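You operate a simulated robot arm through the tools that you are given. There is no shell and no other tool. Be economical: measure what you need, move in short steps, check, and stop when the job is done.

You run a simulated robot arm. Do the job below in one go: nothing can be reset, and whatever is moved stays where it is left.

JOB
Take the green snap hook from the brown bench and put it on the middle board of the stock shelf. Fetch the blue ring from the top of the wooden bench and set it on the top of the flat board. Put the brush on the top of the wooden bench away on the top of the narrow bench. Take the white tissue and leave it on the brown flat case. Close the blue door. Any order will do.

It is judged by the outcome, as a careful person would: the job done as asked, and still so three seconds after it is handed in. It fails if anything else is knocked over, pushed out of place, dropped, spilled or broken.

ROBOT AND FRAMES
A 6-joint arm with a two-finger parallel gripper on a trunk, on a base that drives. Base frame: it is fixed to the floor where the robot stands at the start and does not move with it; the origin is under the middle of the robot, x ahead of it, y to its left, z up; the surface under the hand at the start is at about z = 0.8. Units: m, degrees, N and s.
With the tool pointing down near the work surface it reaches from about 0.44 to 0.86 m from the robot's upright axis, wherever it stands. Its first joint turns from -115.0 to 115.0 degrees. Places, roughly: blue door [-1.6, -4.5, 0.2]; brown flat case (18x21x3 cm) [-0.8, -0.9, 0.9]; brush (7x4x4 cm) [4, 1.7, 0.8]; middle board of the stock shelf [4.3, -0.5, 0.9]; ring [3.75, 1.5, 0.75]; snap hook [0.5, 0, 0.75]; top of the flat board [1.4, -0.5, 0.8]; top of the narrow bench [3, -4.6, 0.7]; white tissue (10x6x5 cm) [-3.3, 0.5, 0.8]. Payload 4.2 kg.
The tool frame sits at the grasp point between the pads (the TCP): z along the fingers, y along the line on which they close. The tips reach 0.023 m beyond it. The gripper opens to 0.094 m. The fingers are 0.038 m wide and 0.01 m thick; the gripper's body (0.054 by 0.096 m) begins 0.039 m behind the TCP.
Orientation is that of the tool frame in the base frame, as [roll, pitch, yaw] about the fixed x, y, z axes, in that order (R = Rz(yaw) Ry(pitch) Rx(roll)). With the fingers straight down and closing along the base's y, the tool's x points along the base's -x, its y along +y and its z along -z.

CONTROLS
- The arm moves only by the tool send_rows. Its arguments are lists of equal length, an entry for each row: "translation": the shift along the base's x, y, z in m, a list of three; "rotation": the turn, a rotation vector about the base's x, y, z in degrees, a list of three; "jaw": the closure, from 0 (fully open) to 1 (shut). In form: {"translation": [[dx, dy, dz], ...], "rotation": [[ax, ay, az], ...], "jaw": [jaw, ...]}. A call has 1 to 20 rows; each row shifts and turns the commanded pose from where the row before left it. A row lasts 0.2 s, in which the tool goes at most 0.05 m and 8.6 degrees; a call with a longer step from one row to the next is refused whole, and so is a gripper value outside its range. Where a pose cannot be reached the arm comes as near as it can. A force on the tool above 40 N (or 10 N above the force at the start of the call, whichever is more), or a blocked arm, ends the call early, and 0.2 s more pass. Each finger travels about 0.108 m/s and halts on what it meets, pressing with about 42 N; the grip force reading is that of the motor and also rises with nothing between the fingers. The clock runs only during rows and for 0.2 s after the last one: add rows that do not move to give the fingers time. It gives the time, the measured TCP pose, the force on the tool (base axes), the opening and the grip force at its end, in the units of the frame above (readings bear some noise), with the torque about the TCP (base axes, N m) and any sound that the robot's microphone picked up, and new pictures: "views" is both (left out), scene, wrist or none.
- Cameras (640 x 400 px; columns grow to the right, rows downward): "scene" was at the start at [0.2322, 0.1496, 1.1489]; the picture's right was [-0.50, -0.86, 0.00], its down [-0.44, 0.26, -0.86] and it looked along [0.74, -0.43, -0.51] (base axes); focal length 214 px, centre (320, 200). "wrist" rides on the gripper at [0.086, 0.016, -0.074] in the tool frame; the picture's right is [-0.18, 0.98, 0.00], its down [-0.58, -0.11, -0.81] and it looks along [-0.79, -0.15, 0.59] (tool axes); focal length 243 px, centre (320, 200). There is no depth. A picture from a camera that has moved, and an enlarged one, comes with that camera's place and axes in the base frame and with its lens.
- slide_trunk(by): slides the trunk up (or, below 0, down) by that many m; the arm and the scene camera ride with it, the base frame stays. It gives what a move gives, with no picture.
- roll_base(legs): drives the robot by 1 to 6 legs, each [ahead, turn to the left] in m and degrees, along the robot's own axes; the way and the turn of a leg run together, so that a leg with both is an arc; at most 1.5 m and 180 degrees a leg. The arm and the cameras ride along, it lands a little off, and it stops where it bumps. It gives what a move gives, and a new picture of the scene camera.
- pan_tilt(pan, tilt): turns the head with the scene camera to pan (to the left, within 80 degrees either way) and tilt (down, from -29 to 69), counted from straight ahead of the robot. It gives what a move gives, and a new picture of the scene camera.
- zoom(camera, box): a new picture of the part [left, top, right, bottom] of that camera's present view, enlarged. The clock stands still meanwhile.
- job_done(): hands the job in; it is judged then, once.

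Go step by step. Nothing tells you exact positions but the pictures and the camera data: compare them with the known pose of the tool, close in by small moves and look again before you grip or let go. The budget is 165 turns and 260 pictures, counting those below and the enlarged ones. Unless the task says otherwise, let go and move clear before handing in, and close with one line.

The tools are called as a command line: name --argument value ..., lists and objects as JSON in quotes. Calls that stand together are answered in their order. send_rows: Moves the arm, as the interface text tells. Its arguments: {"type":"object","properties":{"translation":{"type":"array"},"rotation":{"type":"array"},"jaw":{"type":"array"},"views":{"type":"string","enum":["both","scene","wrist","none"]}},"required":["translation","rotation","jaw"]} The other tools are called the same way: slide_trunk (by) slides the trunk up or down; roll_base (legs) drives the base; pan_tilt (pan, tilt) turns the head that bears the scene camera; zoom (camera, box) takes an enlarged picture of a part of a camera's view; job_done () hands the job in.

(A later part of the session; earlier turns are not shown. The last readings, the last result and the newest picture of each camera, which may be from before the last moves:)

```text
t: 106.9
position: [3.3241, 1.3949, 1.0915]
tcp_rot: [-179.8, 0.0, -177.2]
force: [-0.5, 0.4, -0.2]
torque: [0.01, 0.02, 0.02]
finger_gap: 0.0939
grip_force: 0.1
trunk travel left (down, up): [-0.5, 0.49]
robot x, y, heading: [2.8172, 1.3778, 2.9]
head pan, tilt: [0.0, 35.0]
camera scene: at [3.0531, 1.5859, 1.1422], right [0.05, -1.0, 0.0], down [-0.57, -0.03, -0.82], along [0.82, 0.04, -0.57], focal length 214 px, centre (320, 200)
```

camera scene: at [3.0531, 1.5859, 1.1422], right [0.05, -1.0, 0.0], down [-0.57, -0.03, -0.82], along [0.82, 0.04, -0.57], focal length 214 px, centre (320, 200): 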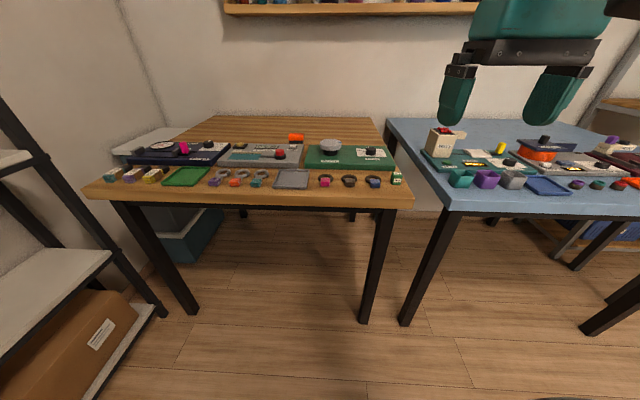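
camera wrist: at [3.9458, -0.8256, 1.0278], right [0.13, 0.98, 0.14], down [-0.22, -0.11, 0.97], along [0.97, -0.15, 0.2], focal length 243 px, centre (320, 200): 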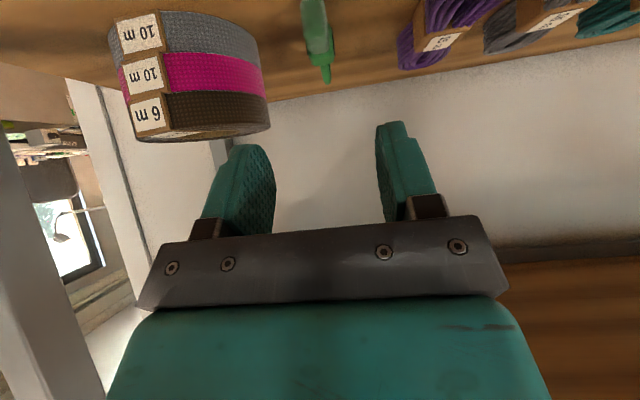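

I'll move a bit closer and enlarge the ring area.

roll_base --legs '[[0.22, -2.5]]'

zoom --camera "scene" --box '[270, 130, 470, 255]'

```text
t: 108.6
position: [3.5438, 1.3803, 1.0927]
tcp_rot: [-179.7, 0.0, -179.5]
force: [-0.6, 0.1, 0.2]
torque: [0.01, -0.05, 0.02]
finger_gap: 0.0939
grip_force: 0.1
trunk travel left (down, up): [-0.5, 0.49]
robot x, y, heading: [3.0389, 1.3863, 0.4]
head pan, tilt: [0.0, 35.0]
camera scene: at [3.2811, 1.5827, 1.1421], right [0.01, -1.0, 0.0], down [-0.57, 0.0, -0.82], along [0.82, 0.01, -0.57], focal length 214 px, centre (320, 200)
```

scene: 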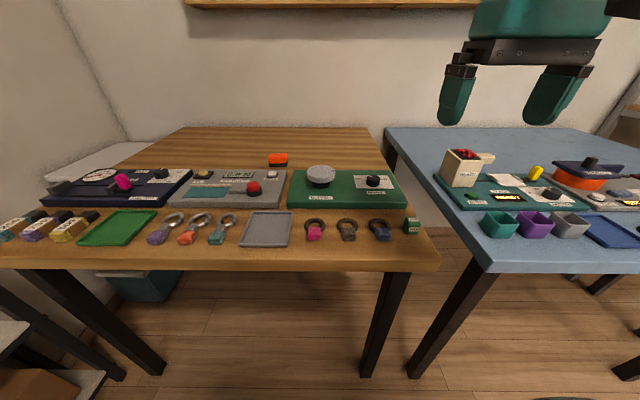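

```text
3.20 times, centred on (370, 192) of scene
camera zoom: at [3.2811, 1.5827, 1.1421], right [0.01, -1.0, 0.0], down [-0.57, 0.0, -0.82], along [0.82, 0.01, -0.57], focal length 686 px, centre (160, 224)
```

zoom: 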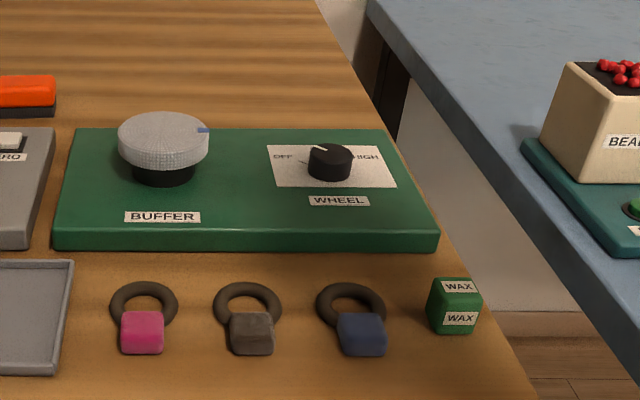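

The blue ring (band plus cube) is at about (3.65, 1.44). I'll hover over it.

send_rows --translation '[[0.02, 0.012, -0.035], [0.02, 0.012, -0.035], [0.02, 0.012, -0.035], [0.02, 0.012, -0.035], [0.015, 0.012, -0.02]]' --rotation '[[0, 0, 0], [0, 0, 0], [0, 0, 0], [0, 0, 0], [0, 0, 0]]' --jaw '[0.2, 0.4, 0.4, 0.4, 0.4]'

zoom --camera "scene" --box '[270, 130, 470, 255]'

```text
t: 109.8
position: [3.6372, 1.4416, 0.9362]
tcp_rot: [-179.8, 0.0, -179.5]
force: [-0.7, -0.6, -1.0]
torque: [0.0, -0.01, 0.0]
finger_gap: 0.0565
grip_force: 0.0
trunk travel left (down, up): [-0.5, 0.49]
robot x, y, heading: [3.0381, 1.3854, 0.6]
head pan, tilt: [0.0, 35.0]
camera scene: at [3.2809, 1.5826, 1.1422], right [0.01, -1.0, 0.0], down [-0.57, 0.0, -0.82], along [0.82, 0.01, -0.57], focal length 214 px, centre (320, 200)
camera wrist: at [3.5522, 1.4576, 1.0108], right [0.18, 0.98, 0.0], down [0.58, -0.1, 0.81], along [0.79, -0.14, -0.59], focal length 243 px, centre (320, 200)
```

scene: 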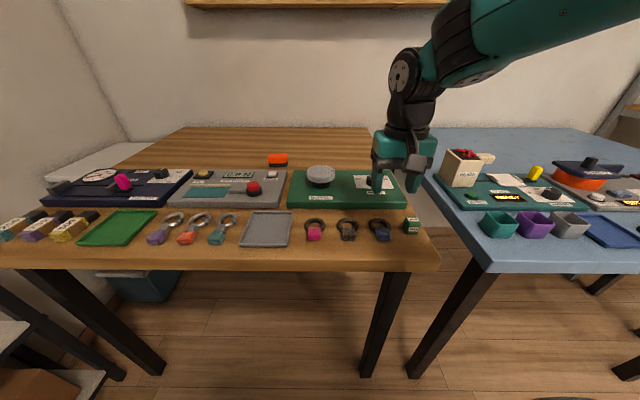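
wrist: 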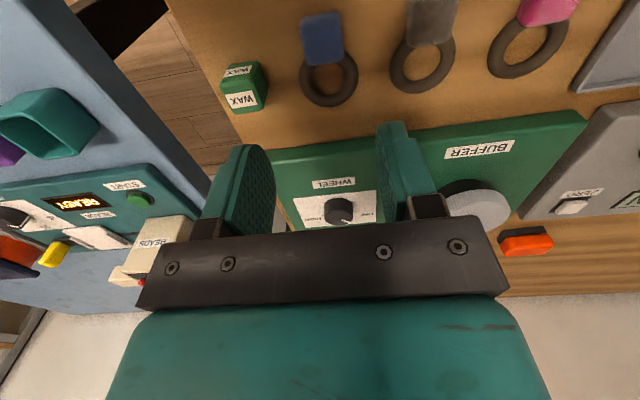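

```text
3.20 times, centred on (370, 192) of scene
camera zoom: at [3.2809, 1.5826, 1.1422], right [0.01, -1.0, 0.0], down [-0.57, 0.0, -0.82], along [0.82, 0.01, -0.57], focal length 686 px, centre (160, 224)
```

zoom: 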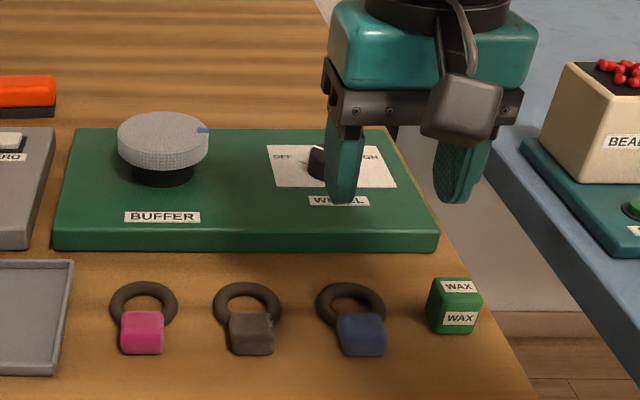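

The cube is at about (3.632, 1.445), top near z = 0.80. I'll descend in steps.

send_rows --translation '[[-0.002, 0.002, -0.04], [-0.002, 0.002, -0.03], [0, 0, -0.02]]' --rotation '[[0, 0, 0], [0, 0, 0], [0, 0, 0]]' --jaw '[0.34, 0.34, 0.34]'

zoom --camera "scene" --box '[320, 170, 440, 245]'

```text
t: 110.6
position: [3.6332, 1.4466, 0.8431]
tcp_rot: [-179.9, 0.1, -179.5]
force: [0.0, 1.0, 0.0]
torque: [0.01, 0.0, -0.02]
finger_gap: 0.0621
grip_force: 0.0
trunk travel left (down, up): [-0.5, 0.49]
robot x, y, heading: [3.0427, 1.3821, 0.2]
head pan, tilt: [0.0, 35.0]
camera scene: at [3.281, 1.5827, 1.1421], right [0.01, -1.0, 0.0], down [-0.57, 0.0, -0.82], along [0.82, 0.01, -0.57], focal length 214 px, centre (320, 200)
camera wrist: at [3.5472, 1.4622, 0.9178], right [0.18, 0.98, 0.0], down [0.58, -0.1, 0.81], along [0.79, -0.14, -0.59], focal length 243 px, centre (320, 200)
```

scene: 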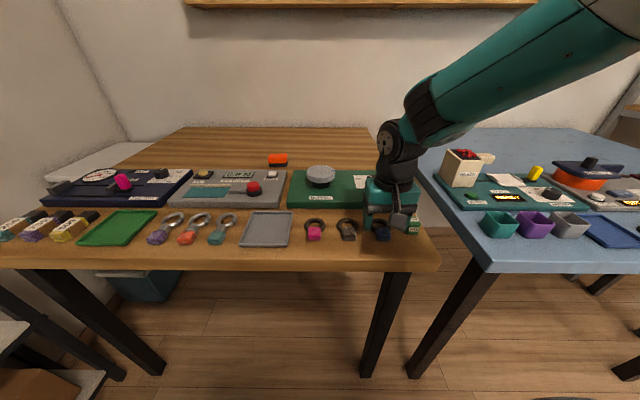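
wrist: 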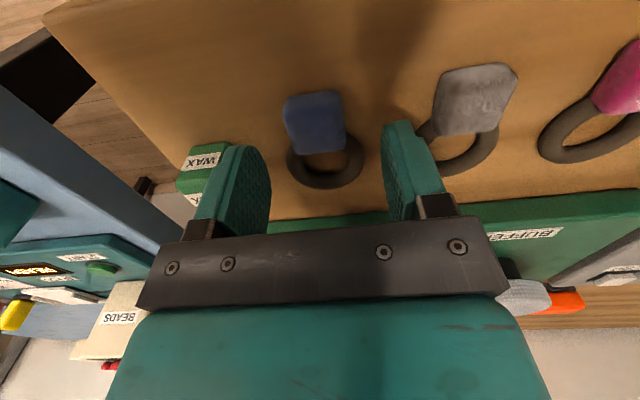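

```text
5.33 times, centred on (380, 208) of scene
camera zoom: at [3.281, 1.5827, 1.1421], right [0.01, -1.0, 0.0], down [-0.57, 0.0, -0.82], along [0.82, 0.01, -0.57], focal length 1144 px, centre (0, 160)
```

zoom: 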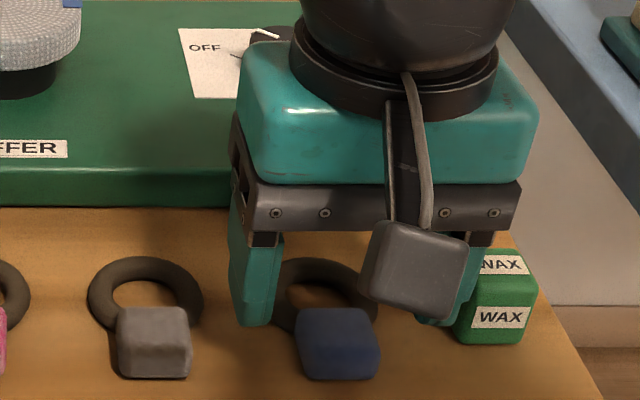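

Aligned within 3 mm. I'll go down and close.

send_rows --translation '[[0, -0.003, -0.02], [0, 0, -0.012], [0, 0, -0.006], [0, 0, 0], [0, 0, 0], [0, 0, 0]]' --rotation '[[0, 0, 0], [0, 0, 0], [0, 0, 0], [0, 0, 0], [0, 0, 0], [0, 0, 0]]' --jaw '[0.34, 0.34, 0.34, 0.7, 1, 1]' --views "wrist"

```text
t: 111.1
position: [3.6343, 1.4421, 0.8233]
tcp_rot: [-179.9, 0.2, -179.5]
force: [-13.5, -2.9, 25.9]
torque: [-0.27, 0.79, 0.07]
finger_gap: 0.0617
grip_force: 0.0
trunk travel left (down, up): [-0.5, 0.49]
robot x, y, heading: [3.0412, 1.3842, 0.5]
head pan, tilt: [0.0, 35.0]
stopped in row 2: the force on the tool passed its limit at 63 N (the readings are from after the stop); the commanded pose is now the measured one
camera wrist: at [3.5481, 1.4579, 0.8975], right [0.17, 0.98, 0.0], down [0.58, -0.1, 0.81], along [0.8, -0.14, -0.59], focal length 243 px, centre (320, 200)
```

wrist: 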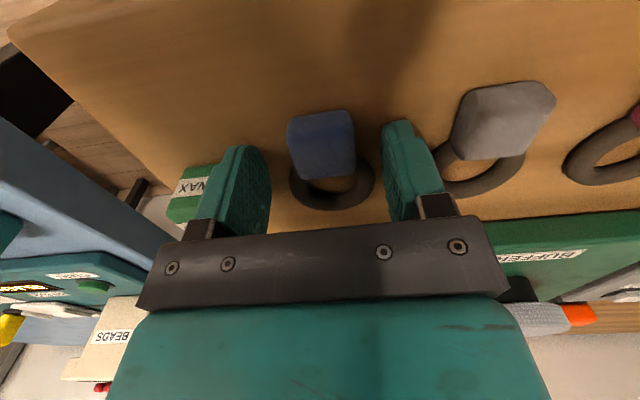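

The bench top is at z ≈ 0.80, so the cube centre is nearer (3.617, 1.447). I'll lift a little, correct, and close.

send_rows --translation '[[0, 0, 0.005], [-0.014, 0.004, 0], [0, 0, -0.002], [0, 0, 0], [0, 0, 0], [0, 0, 0]]' --rotation '[[0, 0, 0], [0, 0, 0], [0, 0, 0], [0, 0, 0], [0, 0, 0], [0, 0, 0]]' --jaw '[0.34, 0.34, 0.34, 0.7, 1, 1]' --views "wrist"

```text
t: 112.5
position: [3.622, 1.4466, 0.8238]
tcp_rot: [180.0, 0.2, -179.5]
force: [-0.6, 0.4, 0.7]
torque: [-0.01, 0.01, 0.01]
finger_gap: 0.0284
grip_force: 41.9
trunk travel left (down, up): [-0.5, 0.49]
robot x, y, heading: [3.0417, 1.3881, 0.3]
head pan, tilt: [0.0, 35.0]
camera wrist: at [3.5355, 1.4621, 0.8985], right [0.18, 0.98, 0.0], down [0.58, -0.1, 0.81], along [0.8, -0.14, -0.59], focal length 243 px, centre (320, 200)
```

wrist: 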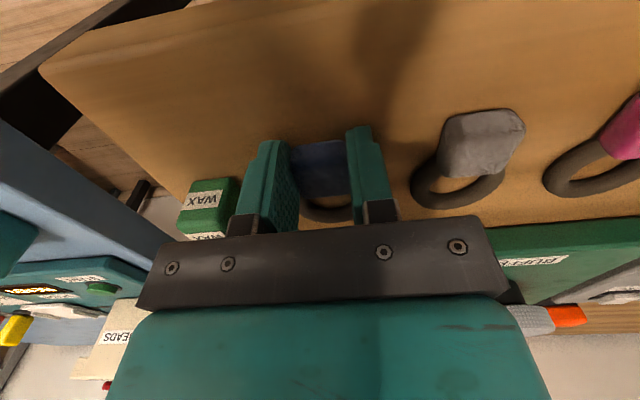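

The ring is gripped. I'll lift and drive to the far side of the light bench, facing the flat board.

send_rows --translation '[[0, 0, 0.01], [0, 0, 0.04], [0, 0, 0.05], [0, 0, 0.05], [0, 0, 0.05], [0, 0, 0.05], [-0.03, -0.03, 0.03]]' --rotation '[[0, 0, 0], [0, 0, 0], [0, 0, 0], [0, 0, 0], [0, 0, 0], [0, 0, 0], [0, 0, 0]]' --jaw '[1, 1, 1, 1, 1, 1, 1]'

roll_base --legs '[[-0.55, 0], [0, -90], [0.95, 0], [0.93, 0], [0, -90]]'

```text
refused: row 7 steps farther than a row can; nothing moved
```

```text
t: 132.1
position: [1.9376, -0.5146, 0.8247]
tcp_rot: [-180.0, 0.3, 0.4]
force: [0.2, -0.3, 0.8]
torque: [-0.01, 0.02, 0.03]
finger_gap: 0.0285
grip_force: 41.6
trunk travel left (down, up): [-0.5, 0.49]
robot x, y, heading: [2.5211, -0.4559, -179.3]
head pan, tilt: [0.0, 35.0]
camera scene: at [2.282, -0.6504, 1.1421], right [-0.01, 1.0, 0.0], down [0.57, 0.0, -0.82], along [-0.82, -0.01, -0.57], focal length 214 px, centre (320, 200)
```

scene: 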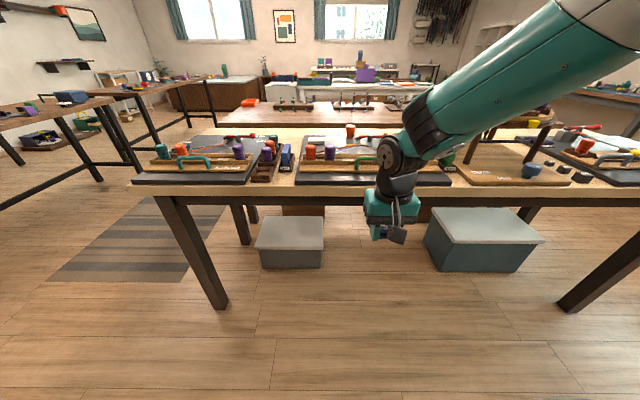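

The lift was refused but the drive still ran, so the ring slid straight off the bench edge. It's still held. I'll lift now and look at the flat board.

send_rows --translation '[[0, 0, 0.045], [0, 0, 0.045], [0, 0, 0.045], [0, 0, 0.045], [0, 0, 0.045], [0, 0, 0.045]]' --rotation '[[0, 0, 0], [0, 0, 0], [0, 0, 0], [0, 0, 0], [0, 0, 0], [0, 0, 0]]' --jaw '[1, 1, 1, 1, 1, 1]'

zoom --camera "scene" --box '[270, 110, 470, 210]'

```text
t: 133.5
position: [1.9361, -0.5124, 1.094]
tcp_rot: [-180.0, 0.1, 0.3]
force: [-0.4, 0.0, -0.4]
torque: [0.0, -0.02, -0.01]
finger_gap: 0.0284
grip_force: 42.1
trunk travel left (down, up): [-0.5, 0.49]
robot x, y, heading: [2.5178, -0.4528, -179.4]
head pan, tilt: [0.0, 35.0]
camera scene: at [2.2819, -0.6504, 1.142], right [-0.01, 1.0, 0.0], down [0.57, 0.0, -0.82], along [-0.82, -0.01, -0.57], focal length 214 px, centre (320, 200)
camera wrist: at [2.0235, -0.5281, 1.1689], right [-0.18, -0.98, 0.0], down [-0.58, 0.1, 0.81], along [-0.8, 0.14, -0.59], focal length 243 px, centre (320, 200)
```

scene: 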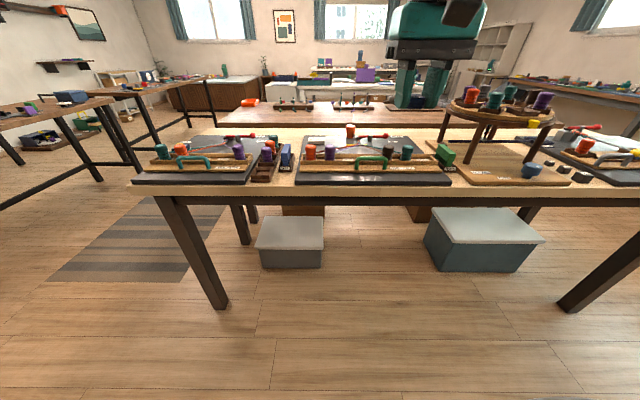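
wrist: 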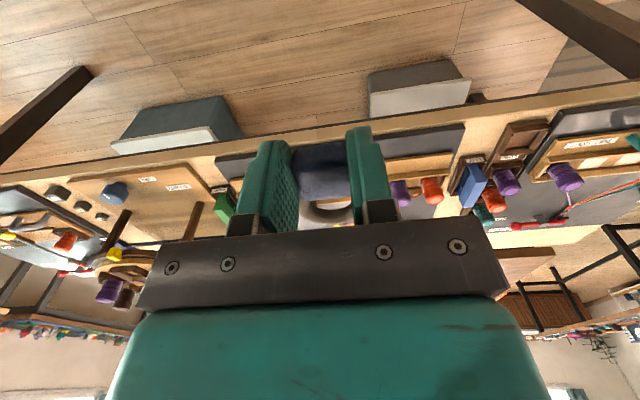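

```text
3.20 times, centred on (370, 160) of scene
camera zoom: at [2.2819, -0.6504, 1.142], right [-0.01, 1.0, 0.0], down [0.57, 0.0, -0.82], along [-0.82, -0.01, -0.57], focal length 686 px, centre (160, 328)
```

zoom: 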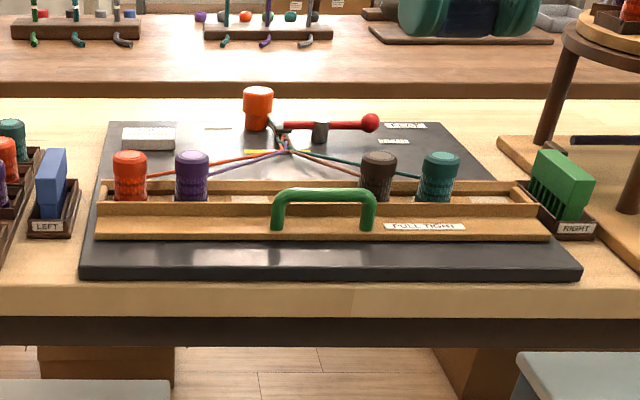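

The flat board carries a wooden rack, and there's free space behind it. I'll move forward and look down from above.

roll_base --legs '[[0.38, -0.5]]'

pan_tilt --pan 0 --tilt 45

zoom --camera "scene" --box '[240, 40, 480, 200]'

```text
t: 136.0
position: [1.5478, -0.4989, 1.0942]
tcp_rot: [-180.0, 0.3, -0.7]
force: [0.0, 0.5, 0.3]
torque: [-0.01, 0.04, 0.01]
finger_gap: 0.0283
grip_force: 41.9
trunk travel left (down, up): [-0.5, 0.49]
robot x, y, heading: [2.13, -0.4509, 179.4]
head pan, tilt: [0.0, 35.0]
camera scene: at [1.8921, -0.6448, 1.1421], right [0.01, 1.0, 0.0], down [0.57, -0.01, -0.82], along [-0.82, 0.01, -0.57], focal length 214 px, centre (320, 200)
```

scene: 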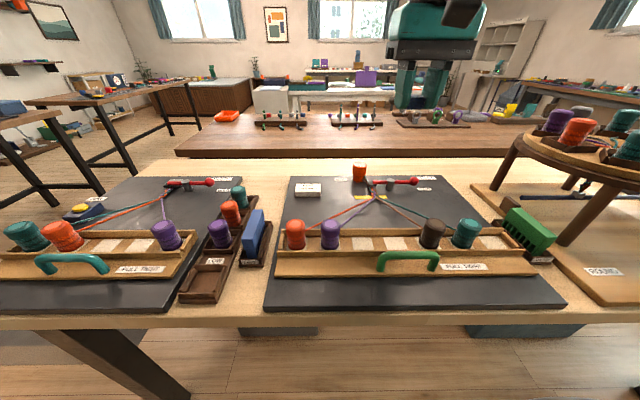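

```text
t: 136.7
position: [1.5494, -0.5008, 1.0946]
tcp_rot: [-180.0, 0.3, -0.7]
force: [0.3, -0.4, -0.8]
torque: [0.0, 0.02, -0.02]
finger_gap: 0.0283
grip_force: 42.0
trunk travel left (down, up): [-0.5, 0.49]
robot x, y, heading: [2.133, -0.4513, 179.3]
head pan, tilt: [0.0, 45.0]
camera scene: at [1.8988, -0.6449, 1.1273], right [0.01, 1.0, 0.0], down [0.71, -0.01, -0.71], along [-0.71, 0.01, -0.71], focal length 214 px, centre (320, 200)
```

scene: 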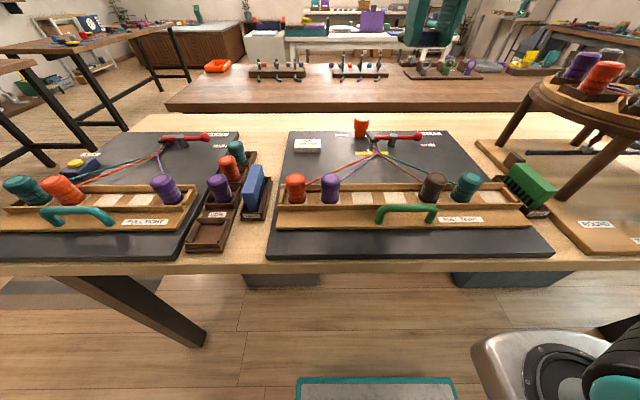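

```text
2.50 times, centred on (360, 120) of scene
camera zoom: at [1.8988, -0.6449, 1.1273], right [0.01, 1.0, 0.0], down [0.71, -0.01, -0.71], along [-0.71, 0.01, -0.71], focal length 536 px, centre (220, 400)
```

zoom: 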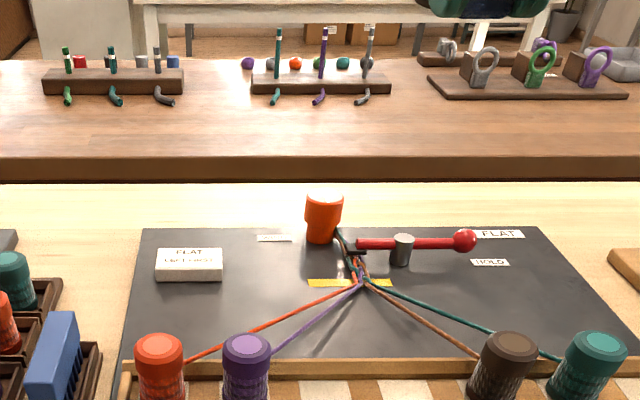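

A free spot lies between the white block and the orange cup, at about (1.34, -0.59). I'll hover there with the TCP at (1.385, -0.59).

send_rows --translation '[[-0.0273, -0.0147, -0.015], [-0.0273, -0.0147, -0.015], [-0.0273, -0.0147, -0.024], [-0.0273, -0.0147, -0.03], [-0.0273, -0.0147, -0.03], [-0.0273, -0.0147, -0.03]]' --rotation '[[0, 0, 0], [0, 0, 0], [0, 0, 0], [0, 0, 0], [0, 0, 0], [0, 0, 0]]' --jaw '[1, 1, 1, 1, 1, 1]'

zoom --camera "scene" --box '[240, 60, 450, 200]'

```text
t: 138.1
position: [1.3853, -0.5883, 0.9508]
tcp_rot: [180.0, 0.3, -0.6]
force: [0.1, 0.2, 0.4]
torque: [0.0, -0.02, 0.01]
finger_gap: 0.0282
grip_force: 42.3
trunk travel left (down, up): [-0.5, 0.49]
robot x, y, heading: [2.132, -0.4532, 179.4]
head pan, tilt: [0.0, 45.0]
camera scene: at [1.8991, -0.6448, 1.1274], right [0.01, 1.0, 0.0], down [0.71, -0.01, -0.71], along [-0.71, 0.01, -0.71], focal length 214 px, centre (320, 200)
camera wrist: at [1.4726, -0.6055, 1.0248], right [-0.2, -0.98, 0.0], down [-0.58, 0.12, 0.81], along [-0.79, 0.16, -0.59], focal length 243 px, centre (320, 200)
```

scene: 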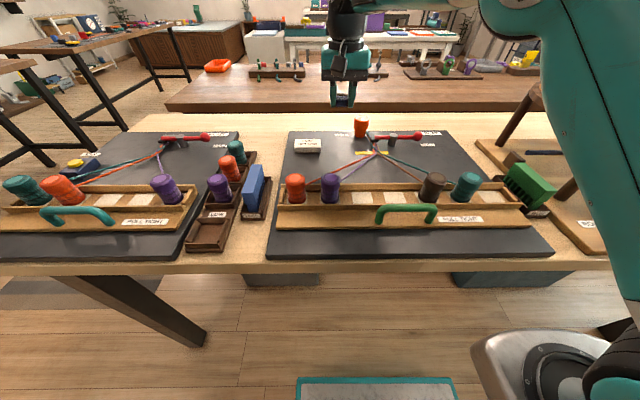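
wrist: 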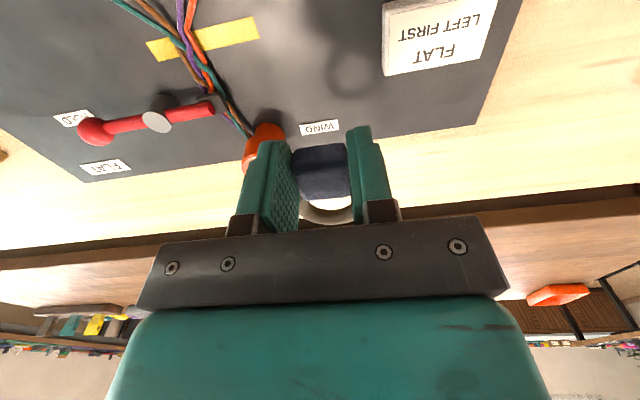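

```text
2.86 times, centred on (345, 130) of scene
camera zoom: at [1.8991, -0.6448, 1.1274], right [0.01, 1.0, 0.0], down [0.71, -0.01, -0.71], along [-0.71, 0.01, -0.71], focal length 613 px, centre (249, 400)
```

zoom: 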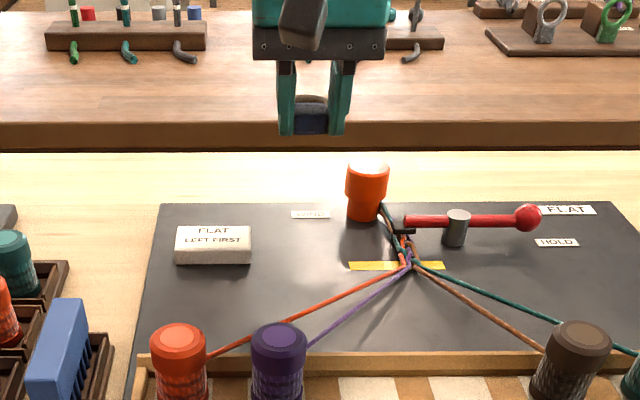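

The footprint below is clear, so I'll nudge 1 cm away from the cup and lower.

send_rows --translation '[[0.007, -0.01, -0.03], [0, 0, -0.04], [0, 0, -0.025], [0, 0, -0.012]]' --rotation '[[0, 0, 0], [0, 0, 0], [0, 0, 0], [0, 0, 0]]' --jaw '[1, 1, 1, 1]'

zoom --camera "scene" --box '[240, 60, 450, 200]'

```text
t: 139.1
position: [1.3938, -0.5983, 0.8448]
tcp_rot: [180.0, 0.3, -0.6]
force: [-0.5, 0.9, -1.1]
torque: [0.01, 0.01, -0.04]
finger_gap: 0.0283
grip_force: 42.0
trunk travel left (down, up): [-0.5, 0.49]
robot x, y, heading: [2.133, -0.4507, 179.2]
head pan, tilt: [0.0, 45.0]
camera scene: at [1.8989, -0.6449, 1.1273], right [0.01, 1.0, 0.0], down [0.71, -0.01, -0.71], along [-0.71, 0.01, -0.71], focal length 214 px, centre (320, 200)
camera wrist: at [1.4808, -0.6156, 0.9188], right [-0.2, -0.98, 0.0], down [-0.58, 0.12, 0.81], along [-0.79, 0.16, -0.59], focal length 243 px, centre (320, 200)
```

scene: 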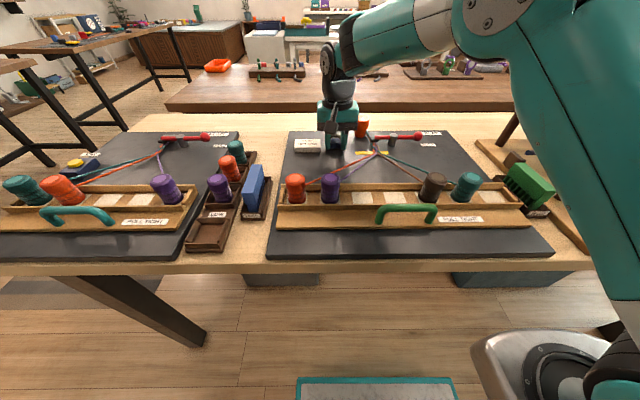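
wrist: 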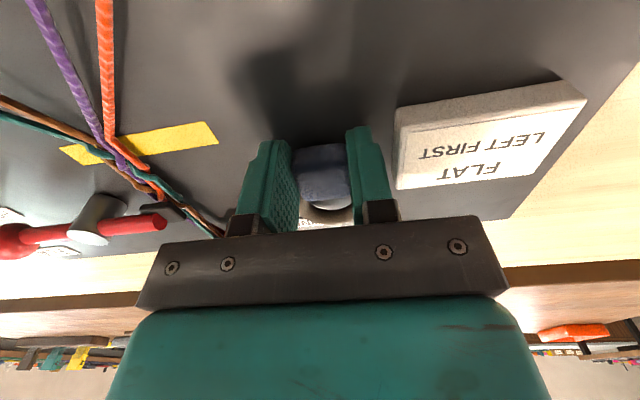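

```text
2.86 times, centred on (345, 130) of scene
camera zoom: at [1.8989, -0.6449, 1.1273], right [0.01, 1.0, 0.0], down [0.71, -0.01, -0.71], along [-0.71, 0.01, -0.71], focal length 613 px, centre (249, 400)
```

zoom: 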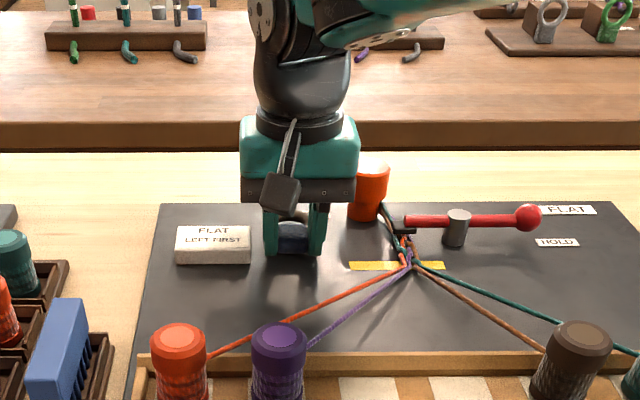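

Clear of the cup and block. I'll lower in small steps until contact.

send_rows --translation '[[0, 0.003, -0.006], [0, 0, -0.005], [0, 0, -0.004], [0, 0, -0.004], [0, 0, -0.004]]' --rotation '[[0, 0, 0], [0, 0, 0], [0, 0, 0], [0, 0, 0], [0, 0, 0]]' --jaw '[1, 1, 1, 1, 1]' --views "wrist"

zoom --camera "scene" --box '[300, 100, 400, 170]'

```text
t: 139.7
position: [1.3923, -0.5971, 0.8418]
tcp_rot: [179.6, 0.9, -0.5]
force: [2.3, 0.0, 15.2]
torque: [0.06, -0.06, -0.02]
finger_gap: 0.0285
grip_force: 42.0
trunk travel left (down, up): [-0.5, 0.49]
robot x, y, heading: [2.1333, -0.4542, 179.4]
head pan, tilt: [0.0, 45.0]
stopped in row 3: the force on the tool passed its limit at 45 N (the readings are from after the stop); the commanded pose is now the measured one
camera wrist: at [1.4796, -0.6135, 0.915], right [-0.19, -0.98, 0.01], down [-0.57, 0.12, 0.82], along [-0.8, 0.15, -0.58], focal length 243 px, centre (320, 200)
```

wrist: 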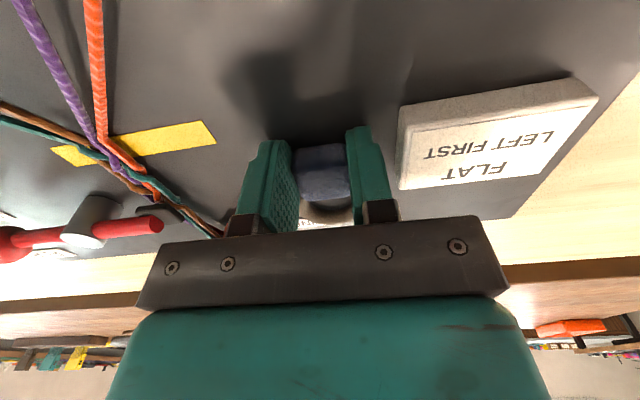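

```text
5.71 times, centred on (350, 135) of scene
camera zoom: at [1.8996, -0.645, 1.1274], right [0.01, 1.0, 0.0], down [0.71, -0.01, -0.71], along [-0.71, 0.01, -0.71], focal length 1226 px, centre (149, 571)
```

zoom: 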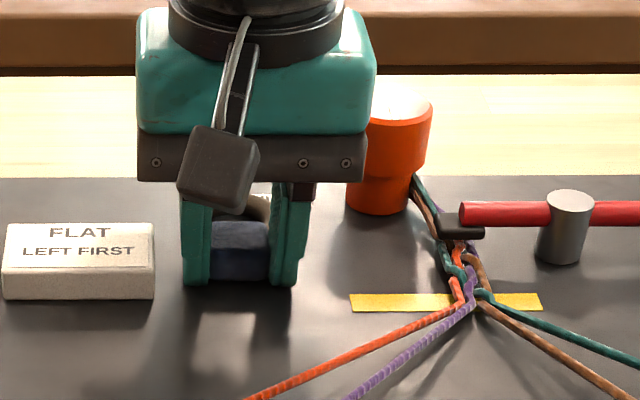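

Contact is centred and the ring rests on the board. I'll open slightly and lift straight up.

send_rows --translation '[[0, 0, -0.001], [0, 0, 0], [0, 0, 0], [0, 0, 0.02], [0, 0, 0.04], [0, 0, 0.05], [0, 0, 0.05]]' --rotation '[[0, 0, 0], [0, 0, 0], [0, 0, 0], [0, 0, 0], [0, 0, 0], [0, 0, 0], [0, 0, 0]]' --jaw '[0.6, 0.55, 0.5, 0.5, 0.5, 0.5, 0.5]'

zoom --camera "scene" --box '[240, 60, 450, 200]'

```text
t: 141.3
position: [1.3937, -0.5955, 0.999]
tcp_rot: [179.8, 0.6, -0.5]
force: [-0.7, -0.5, -0.8]
torque: [0.01, 0.01, 0.03]
finger_gap: 0.0471
grip_force: 0.1
trunk travel left (down, up): [-0.5, 0.49]
robot x, y, heading: [2.1346, -0.4536, 179.4]
head pan, tilt: [0.0, 45.0]
camera scene: at [1.8989, -0.6452, 1.1271], right [0.01, 1.0, 0.0], down [0.71, -0.01, -0.71], along [-0.71, 0.01, -0.71], focal length 214 px, centre (320, 200)
camera wrist: at [1.482, -0.6128, 1.0723], right [-0.19, -0.98, 0.01], down [-0.57, 0.12, 0.81], along [-0.8, 0.15, -0.58], focal length 243 px, centre (320, 200)
```

scene: 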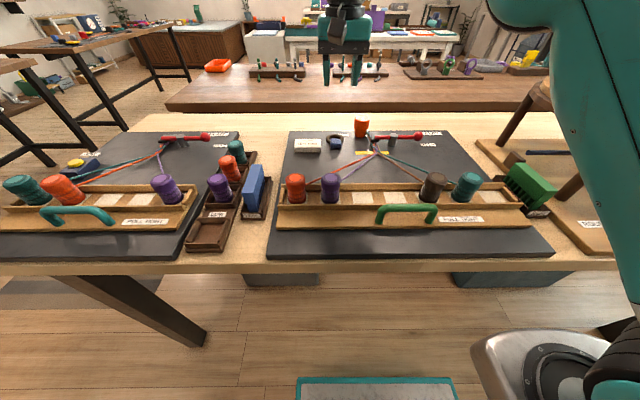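
wrist: 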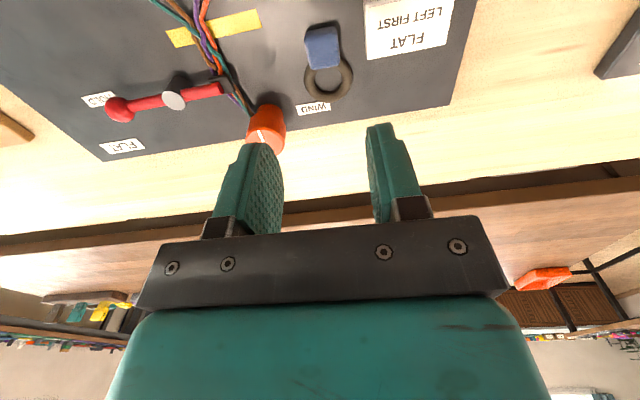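

```text
2.86 times, centred on (345, 130) of scene
camera zoom: at [1.8989, -0.6452, 1.1271], right [0.01, 1.0, 0.0], down [0.71, -0.01, -0.71], along [-0.71, 0.01, -0.71], focal length 613 px, centre (249, 400)
```

zoom: 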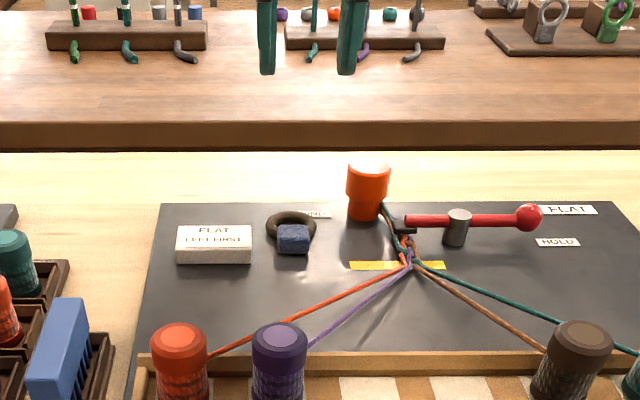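

The blue ring sits on the flat board. Next is the brush: I'll retract, drive back to the wooden bench and look.

send_rows --translation '[[0.03, 0.02, 0.03], [0.03, 0.02, 0.03], [0.035, 0.02, 0.015], [0.035, 0.02, 0.015], [0.035, 0.02, 0.01]]' --rotation '[[0, 0, 0], [0, 0, 0], [0, 0, 0], [0, 0, 0], [0, 0, 0]]' --jaw '[0.3, 0, 0, 0, 0]' --views "none"

pan_tilt --pan 0 --tilt 35

roll_base --legs '[[-0.4, 0], [0, -90], [1.1, 0], [0.95, 0], [0, -90], [0.6, 0]]'

```text
t: 142.5
position: [1.5543, -0.4951, 1.0978]
tcp_rot: [179.9, 0.7, -0.4]
force: [-0.3, -0.1, -0.6]
torque: [0.01, -0.07, -0.04]
finger_gap: 0.0941
grip_force: 0.0
trunk travel left (down, up): [-0.5, 0.49]
robot x, y, heading: [2.13, -0.4516, 179.5]
head pan, tilt: [0.0, 45.0]
```

```text
t: 143.2
position: [1.5528, -0.4959, 1.0977]
tcp_rot: [179.7, 0.8, -0.5]
force: [0.0, -0.1, 0.7]
torque: [0.02, 0.02, -0.02]
finger_gap: 0.0937
grip_force: 0.1
trunk travel left (down, up): [-0.5, 0.49]
robot x, y, heading: [2.1316, -0.4522, 179.3]
head pan, tilt: [0.0, 35.0]
camera scene: at [1.8923, -0.645, 1.142], right [0.01, 1.0, 0.0], down [0.57, -0.01, -0.82], along [-0.82, 0.01, -0.57], focal length 214 px, centre (320, 200)
```

scene: 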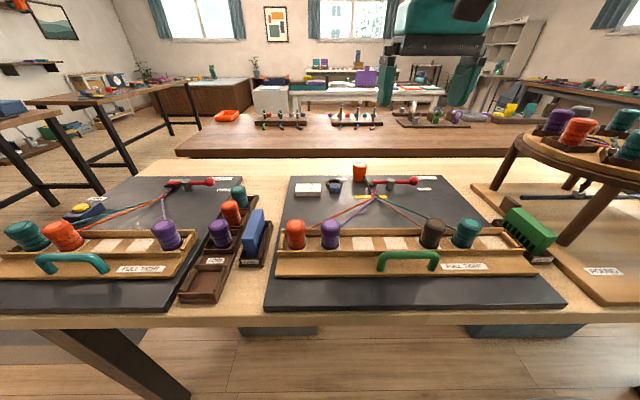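

```text
t: 166.3
position: [3.6606, 1.682, 1.0974]
tcp_rot: [179.7, 0.8, 180.0]
force: [-0.2, -0.6, -0.2]
torque: [-0.03, -0.02, -0.04]
finger_gap: 0.094
grip_force: 0.1
trunk travel left (down, up): [-0.5, 0.49]
robot x, y, heading: [3.0832, 1.6322, 0.0]
head pan, tilt: [0.0, 35.0]
camera scene: at [3.3251, 1.8279, 1.1421], right [0.0, -1.0, 0.0], down [-0.57, 0.0, -0.82], along [0.82, 0.0, -0.57], focal length 214 px, centre (320, 200)
```

scene: 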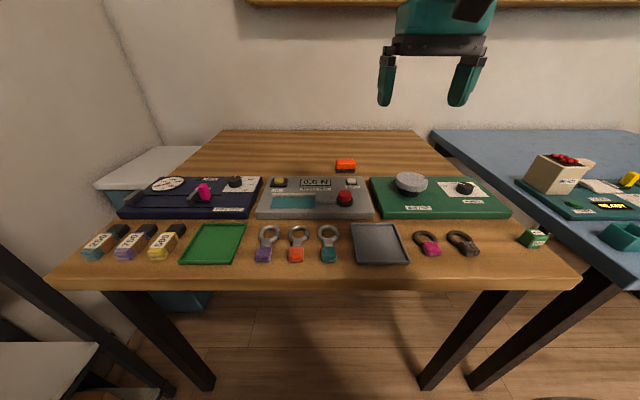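

The bench is undisturbed and the orange brush is at about (3.99, 1.74). I'll zoom to see it.

zoom --camera "scene" --box '[300, 140, 400, 200]'

roll_base --legs '[[0.2, 0]]'

```text
6.40 times, centred on (350, 170) of scene
camera zoom: at [3.3251, 1.8279, 1.1421], right [0.0, -1.0, 0.0], down [-0.57, 0.0, -0.82], along [0.82, 0.0, -0.57], focal length 1373 px, centre (128, 392)
```

zoom: 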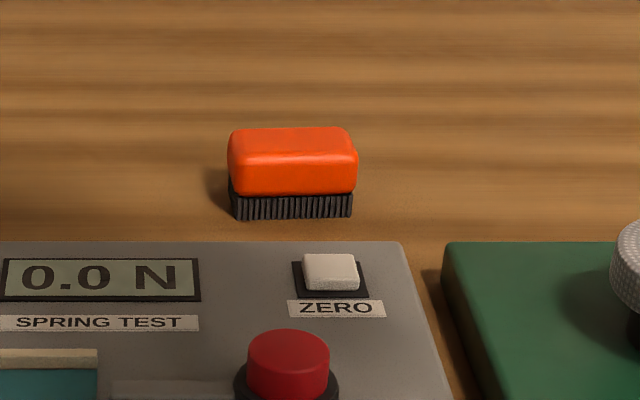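

```text
t: 167.8
position: [3.8227, 1.6823, 1.0984]
tcp_rot: [179.7, 0.9, 179.9]
force: [-0.1, 0.4, 0.1]
torque: [0.01, -0.04, -0.02]
finger_gap: 0.0937
grip_force: 0.1
trunk travel left (down, up): [-0.5, 0.49]
robot x, y, heading: [3.243, 1.6337, -0.0]
head pan, tilt: [0.0, 35.0]
stopped in leg 1: the robot was blocked; the commanded pose is now the measured one
camera scene: at [3.4824, 1.8272, 1.1438], right [0.0, -1.0, 0.0], down [-0.57, 0.0, -0.82], along [0.82, 0.0, -0.57], focal length 214 px, centre (320, 200)
```

scene: 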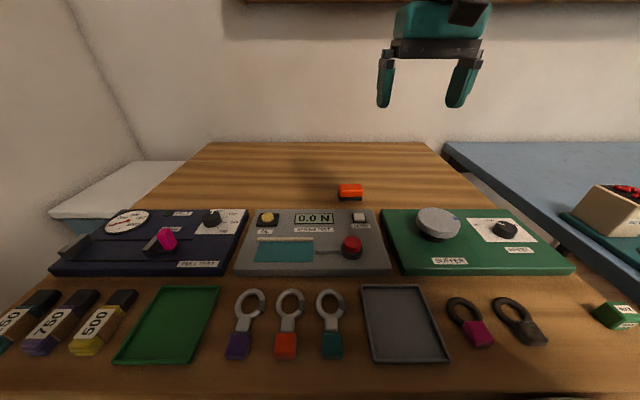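

The base touched the bench front, so I'll back off 3 cm. The brush is 7 cm along y and 4 cm along x, so I'll turn the gripper 90° and hover above it.

roll_base --legs '[[-0.03, 0]]'

send_rows --translation '[[0.018, 0.0055, -0.0127], [0.018, 0.0055, -0.0127], [0.018, 0.0055, -0.0127], [0.018, 0.0055, -0.0127], [0.018, 0.0055, -0.0127], [0.018, 0.0055, -0.0127], [0.018, 0.0055, -0.0127], [0.018, 0.0055, -0.0127], [0.018, 0.0055, -0.0127], [0.018, 0.0055, -0.0127], [0.018, 0.0055, -0.0127]]' --rotation '[[0, 0, 8.2], [0, 0, 8.2], [0, 0, 8.2], [0, 0, 8.2], [0, 0, 8.2], [0, 0, 8.2], [0, 0, 8.2], [0, 0, 8.2], [0, 0, 8.2], [0, 0, 8.2], [0, 0, 8.0]]' --jaw '[0, 0, 0, 0, 0, 0, 0, 0, 0, 0, 0]'

zoom --camera "scene" --box '[280, 120, 440, 220]'

```text
t: 168.4
position: [3.8228, 1.6799, 1.098]
tcp_rot: [179.9, 0.6, 180.0]
force: [0.2, 0.6, -0.6]
torque: [0.02, 0.02, -0.01]
finger_gap: 0.0941
grip_force: 0.0
trunk travel left (down, up): [-0.5, 0.49]
robot x, y, heading: [3.246, 1.6356, -0.3]
head pan, tilt: [0.0, 35.0]
stopped in leg 1: the robot was blocked; the commanded pose is now the measured one
camera scene: at [3.4841, 1.8272, 1.1442], right [0.0, -1.0, 0.0], down [-0.57, 0.0, -0.82], along [0.82, 0.0, -0.57], focal length 214 px, centre (320, 200)
```

scene: 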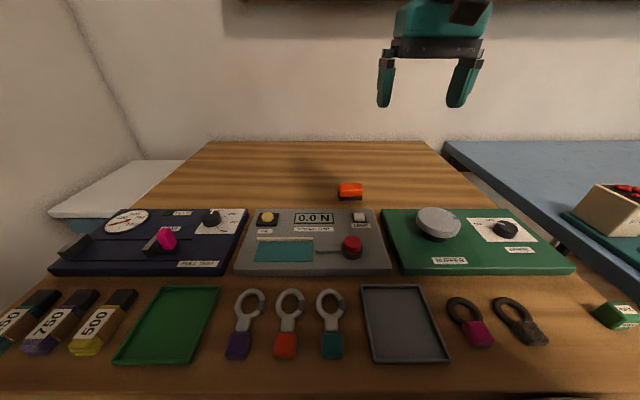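

```text
t: 170.8
position: [4.02, 1.743, 0.9599]
tcp_rot: [-179.8, 0.5, -89.9]
force: [0.0, -0.2, 0.5]
torque: [-0.03, -0.01, 0.0]
finger_gap: 0.094
grip_force: 0.0
trunk travel left (down, up): [-0.5, 0.49]
robot x, y, heading: [3.2478, 1.6318, -0.2]
head pan, tilt: [0.0, 35.0]
camera scene: at [3.4837, 1.8271, 1.143], right [0.0, -1.0, 0.0], down [-0.57, 0.0, -0.82], along [0.82, 0.0, -0.57], focal length 214 px, centre (320, 200)
camera wrist: at [4.0043, 1.6552, 1.0337], right [-0.98, 0.18, 0.0], down [0.11, 0.57, 0.81], along [0.15, 0.8, -0.58], focal length 243 px, centre (320, 200)
```

scene: 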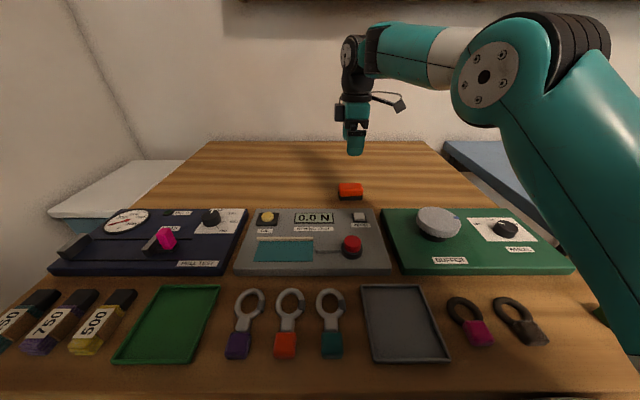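
wrist: 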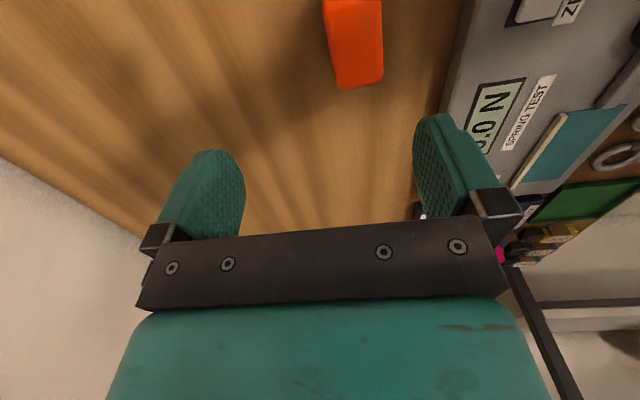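

```text
4.00 times, centred on (360, 170) of scene
camera zoom: at [3.4837, 1.8271, 1.143], right [0.0, -1.0, 0.0], down [-0.57, 0.0, -0.82], along [0.82, 0.0, -0.57], focal length 858 px, centre (160, 320)
```

zoom: 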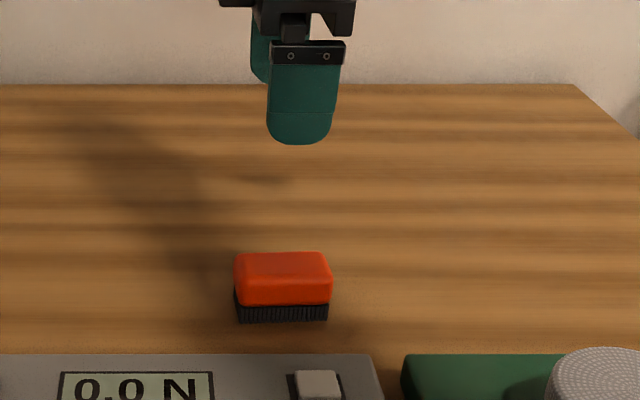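

The brush is near (3.978, 1.744). I'll descend partway and recheck.

send_rows --translation '[[-0.02, 0, -0.02], [-0.02, 0, -0.03], [0, 0, -0.03]]' --rotation '[[0, 0, 0], [0, 0, 0], [0, 0, 0]]' --jaw '[0.1, 0.1, 0.1]'

zoom --camera "scene" --box '[280, 120, 440, 220]'

```text
t: 171.6
position: [3.9807, 1.7416, 0.8795]
tcp_rot: [-180.0, 0.5, -90.1]
force: [-0.2, -0.6, -0.8]
torque: [-0.01, 0.03, 0.04]
finger_gap: 0.0845
grip_force: 0.1
trunk travel left (down, up): [-0.5, 0.49]
robot x, y, heading: [3.2448, 1.6308, -0.5]
head pan, tilt: [0.0, 35.0]
camera scene: at [3.4837, 1.8271, 1.1429], right [0.0, -1.0, 0.0], down [-0.57, 0.0, -0.82], along [0.82, 0.0, -0.57], focal length 214 px, centre (320, 200)
camera wrist: at [3.9647, 1.6538, 0.9528], right [-0.98, 0.19, 0.0], down [0.11, 0.57, 0.81], along [0.15, 0.8, -0.58], focal length 243 px, centre (320, 200)
```

scene: 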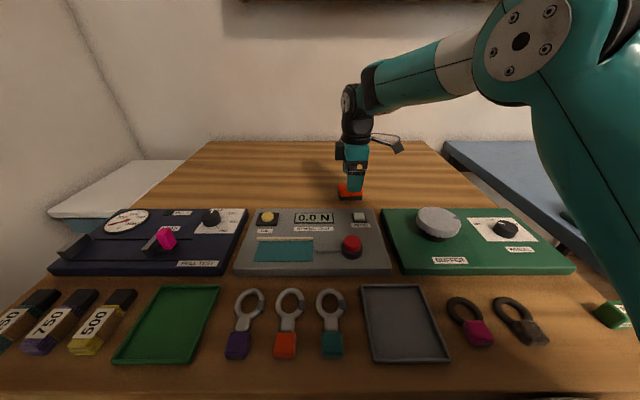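
wrist: 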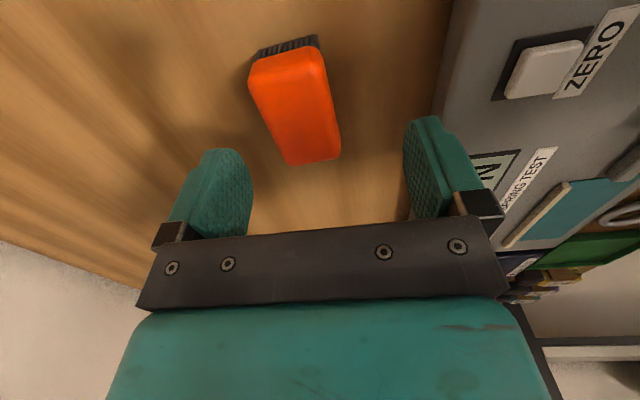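

```text
4.00 times, centred on (360, 170) of scene
camera zoom: at [3.4837, 1.8271, 1.1429], right [0.0, -1.0, 0.0], down [-0.57, 0.0, -0.82], along [0.82, 0.0, -0.57], focal length 858 px, centre (160, 320)
```

zoom: 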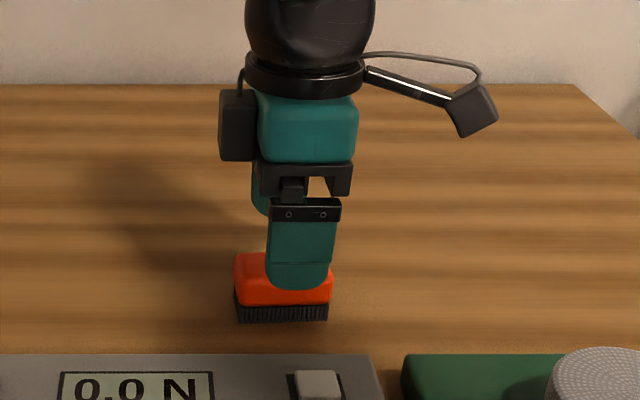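

Brush centre is about (3.989, 1.737), aligned with y. I'll go down and close.

send_rows --translation '[[0.008, -0.004, -0.02], [0, 0, -0.02], [0, 0, -0.007], [0, 0, 0], [0, 0, 0], [0, 0, 0]]' --rotation '[[0, 0, 0], [0, 0, 0], [0, 0, 0], [0, 0, 0], [0, 0, 0], [0, 0, 0]]' --jaw '[0.1, 0.1, 0.1, 0.5, 1, 1]' --views "wrist"

```text
t: 173.0
position: [3.9903, 1.7355, 0.8328]
tcp_rot: [-179.9, 0.5, -90.1]
force: [0.5, -0.3, 0.3]
torque: [0.0, 0.0, -0.02]
finger_gap: 0.0391
grip_force: 42.4
trunk travel left (down, up): [-0.5, 0.49]
robot x, y, heading: [3.2438, 1.6331, -0.1]
head pan, tilt: [0.0, 35.0]
camera wrist: at [3.9744, 1.6478, 0.9071], right [-0.98, 0.19, 0.0], down [0.11, 0.57, 0.81], along [0.15, 0.8, -0.59], focal length 243 px, centre (320, 200)
```

wrist: 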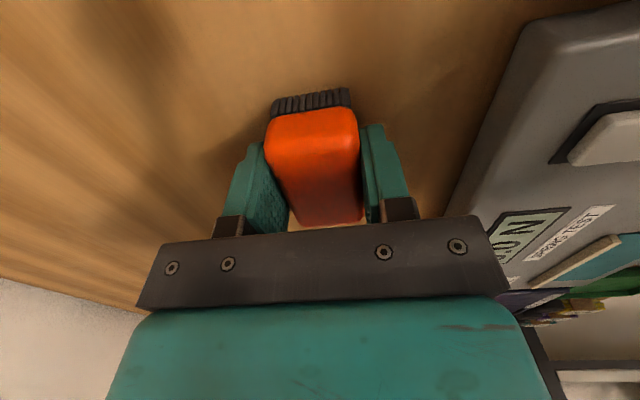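

The brush is gripped. I'll lift it well clear first and bring it back toward the robot.

send_rows --translation '[[0, 0, 0.01], [0, 0, 0.04], [0, 0, 0.045], [0, 0, 0.045], [0, 0, 0.045], [-0.02, 0, 0.04], [-0.04, 0, 0.02], [-0.045, 0, 0], [-0.045, 0, 0]]' --rotation '[[0, 0, 0], [0, 0, 0], [0, 0, 0], [0, 0, 0], [0, 0, 0], [0, 0, 0], [0, 0, 0], [0, 0, 0], [0, 0, 0]]' --jaw '[1, 1, 1, 1, 1, 1, 1, 1, 1]' --views "wrist"

```text
t: 175.0
position: [3.8349, 1.7374, 1.0759]
tcp_rot: [179.9, 0.4, -90.0]
force: [0.3, -0.7, -0.3]
torque: [0.02, -0.03, -0.02]
finger_gap: 0.0392
grip_force: 42.1
trunk travel left (down, up): [-0.5, 0.49]
robot x, y, heading: [3.2452, 1.6343, -0.5]
head pan, tilt: [0.0, 35.0]
camera wrist: at [3.8199, 1.6501, 1.1498], right [-0.98, 0.18, 0.0], down [0.11, 0.57, 0.81], along [0.15, 0.8, -0.58], focal length 243 px, centre (320, 200)
```

wrist: 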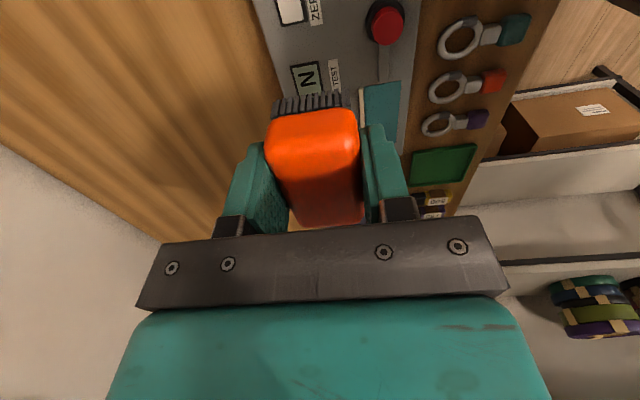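

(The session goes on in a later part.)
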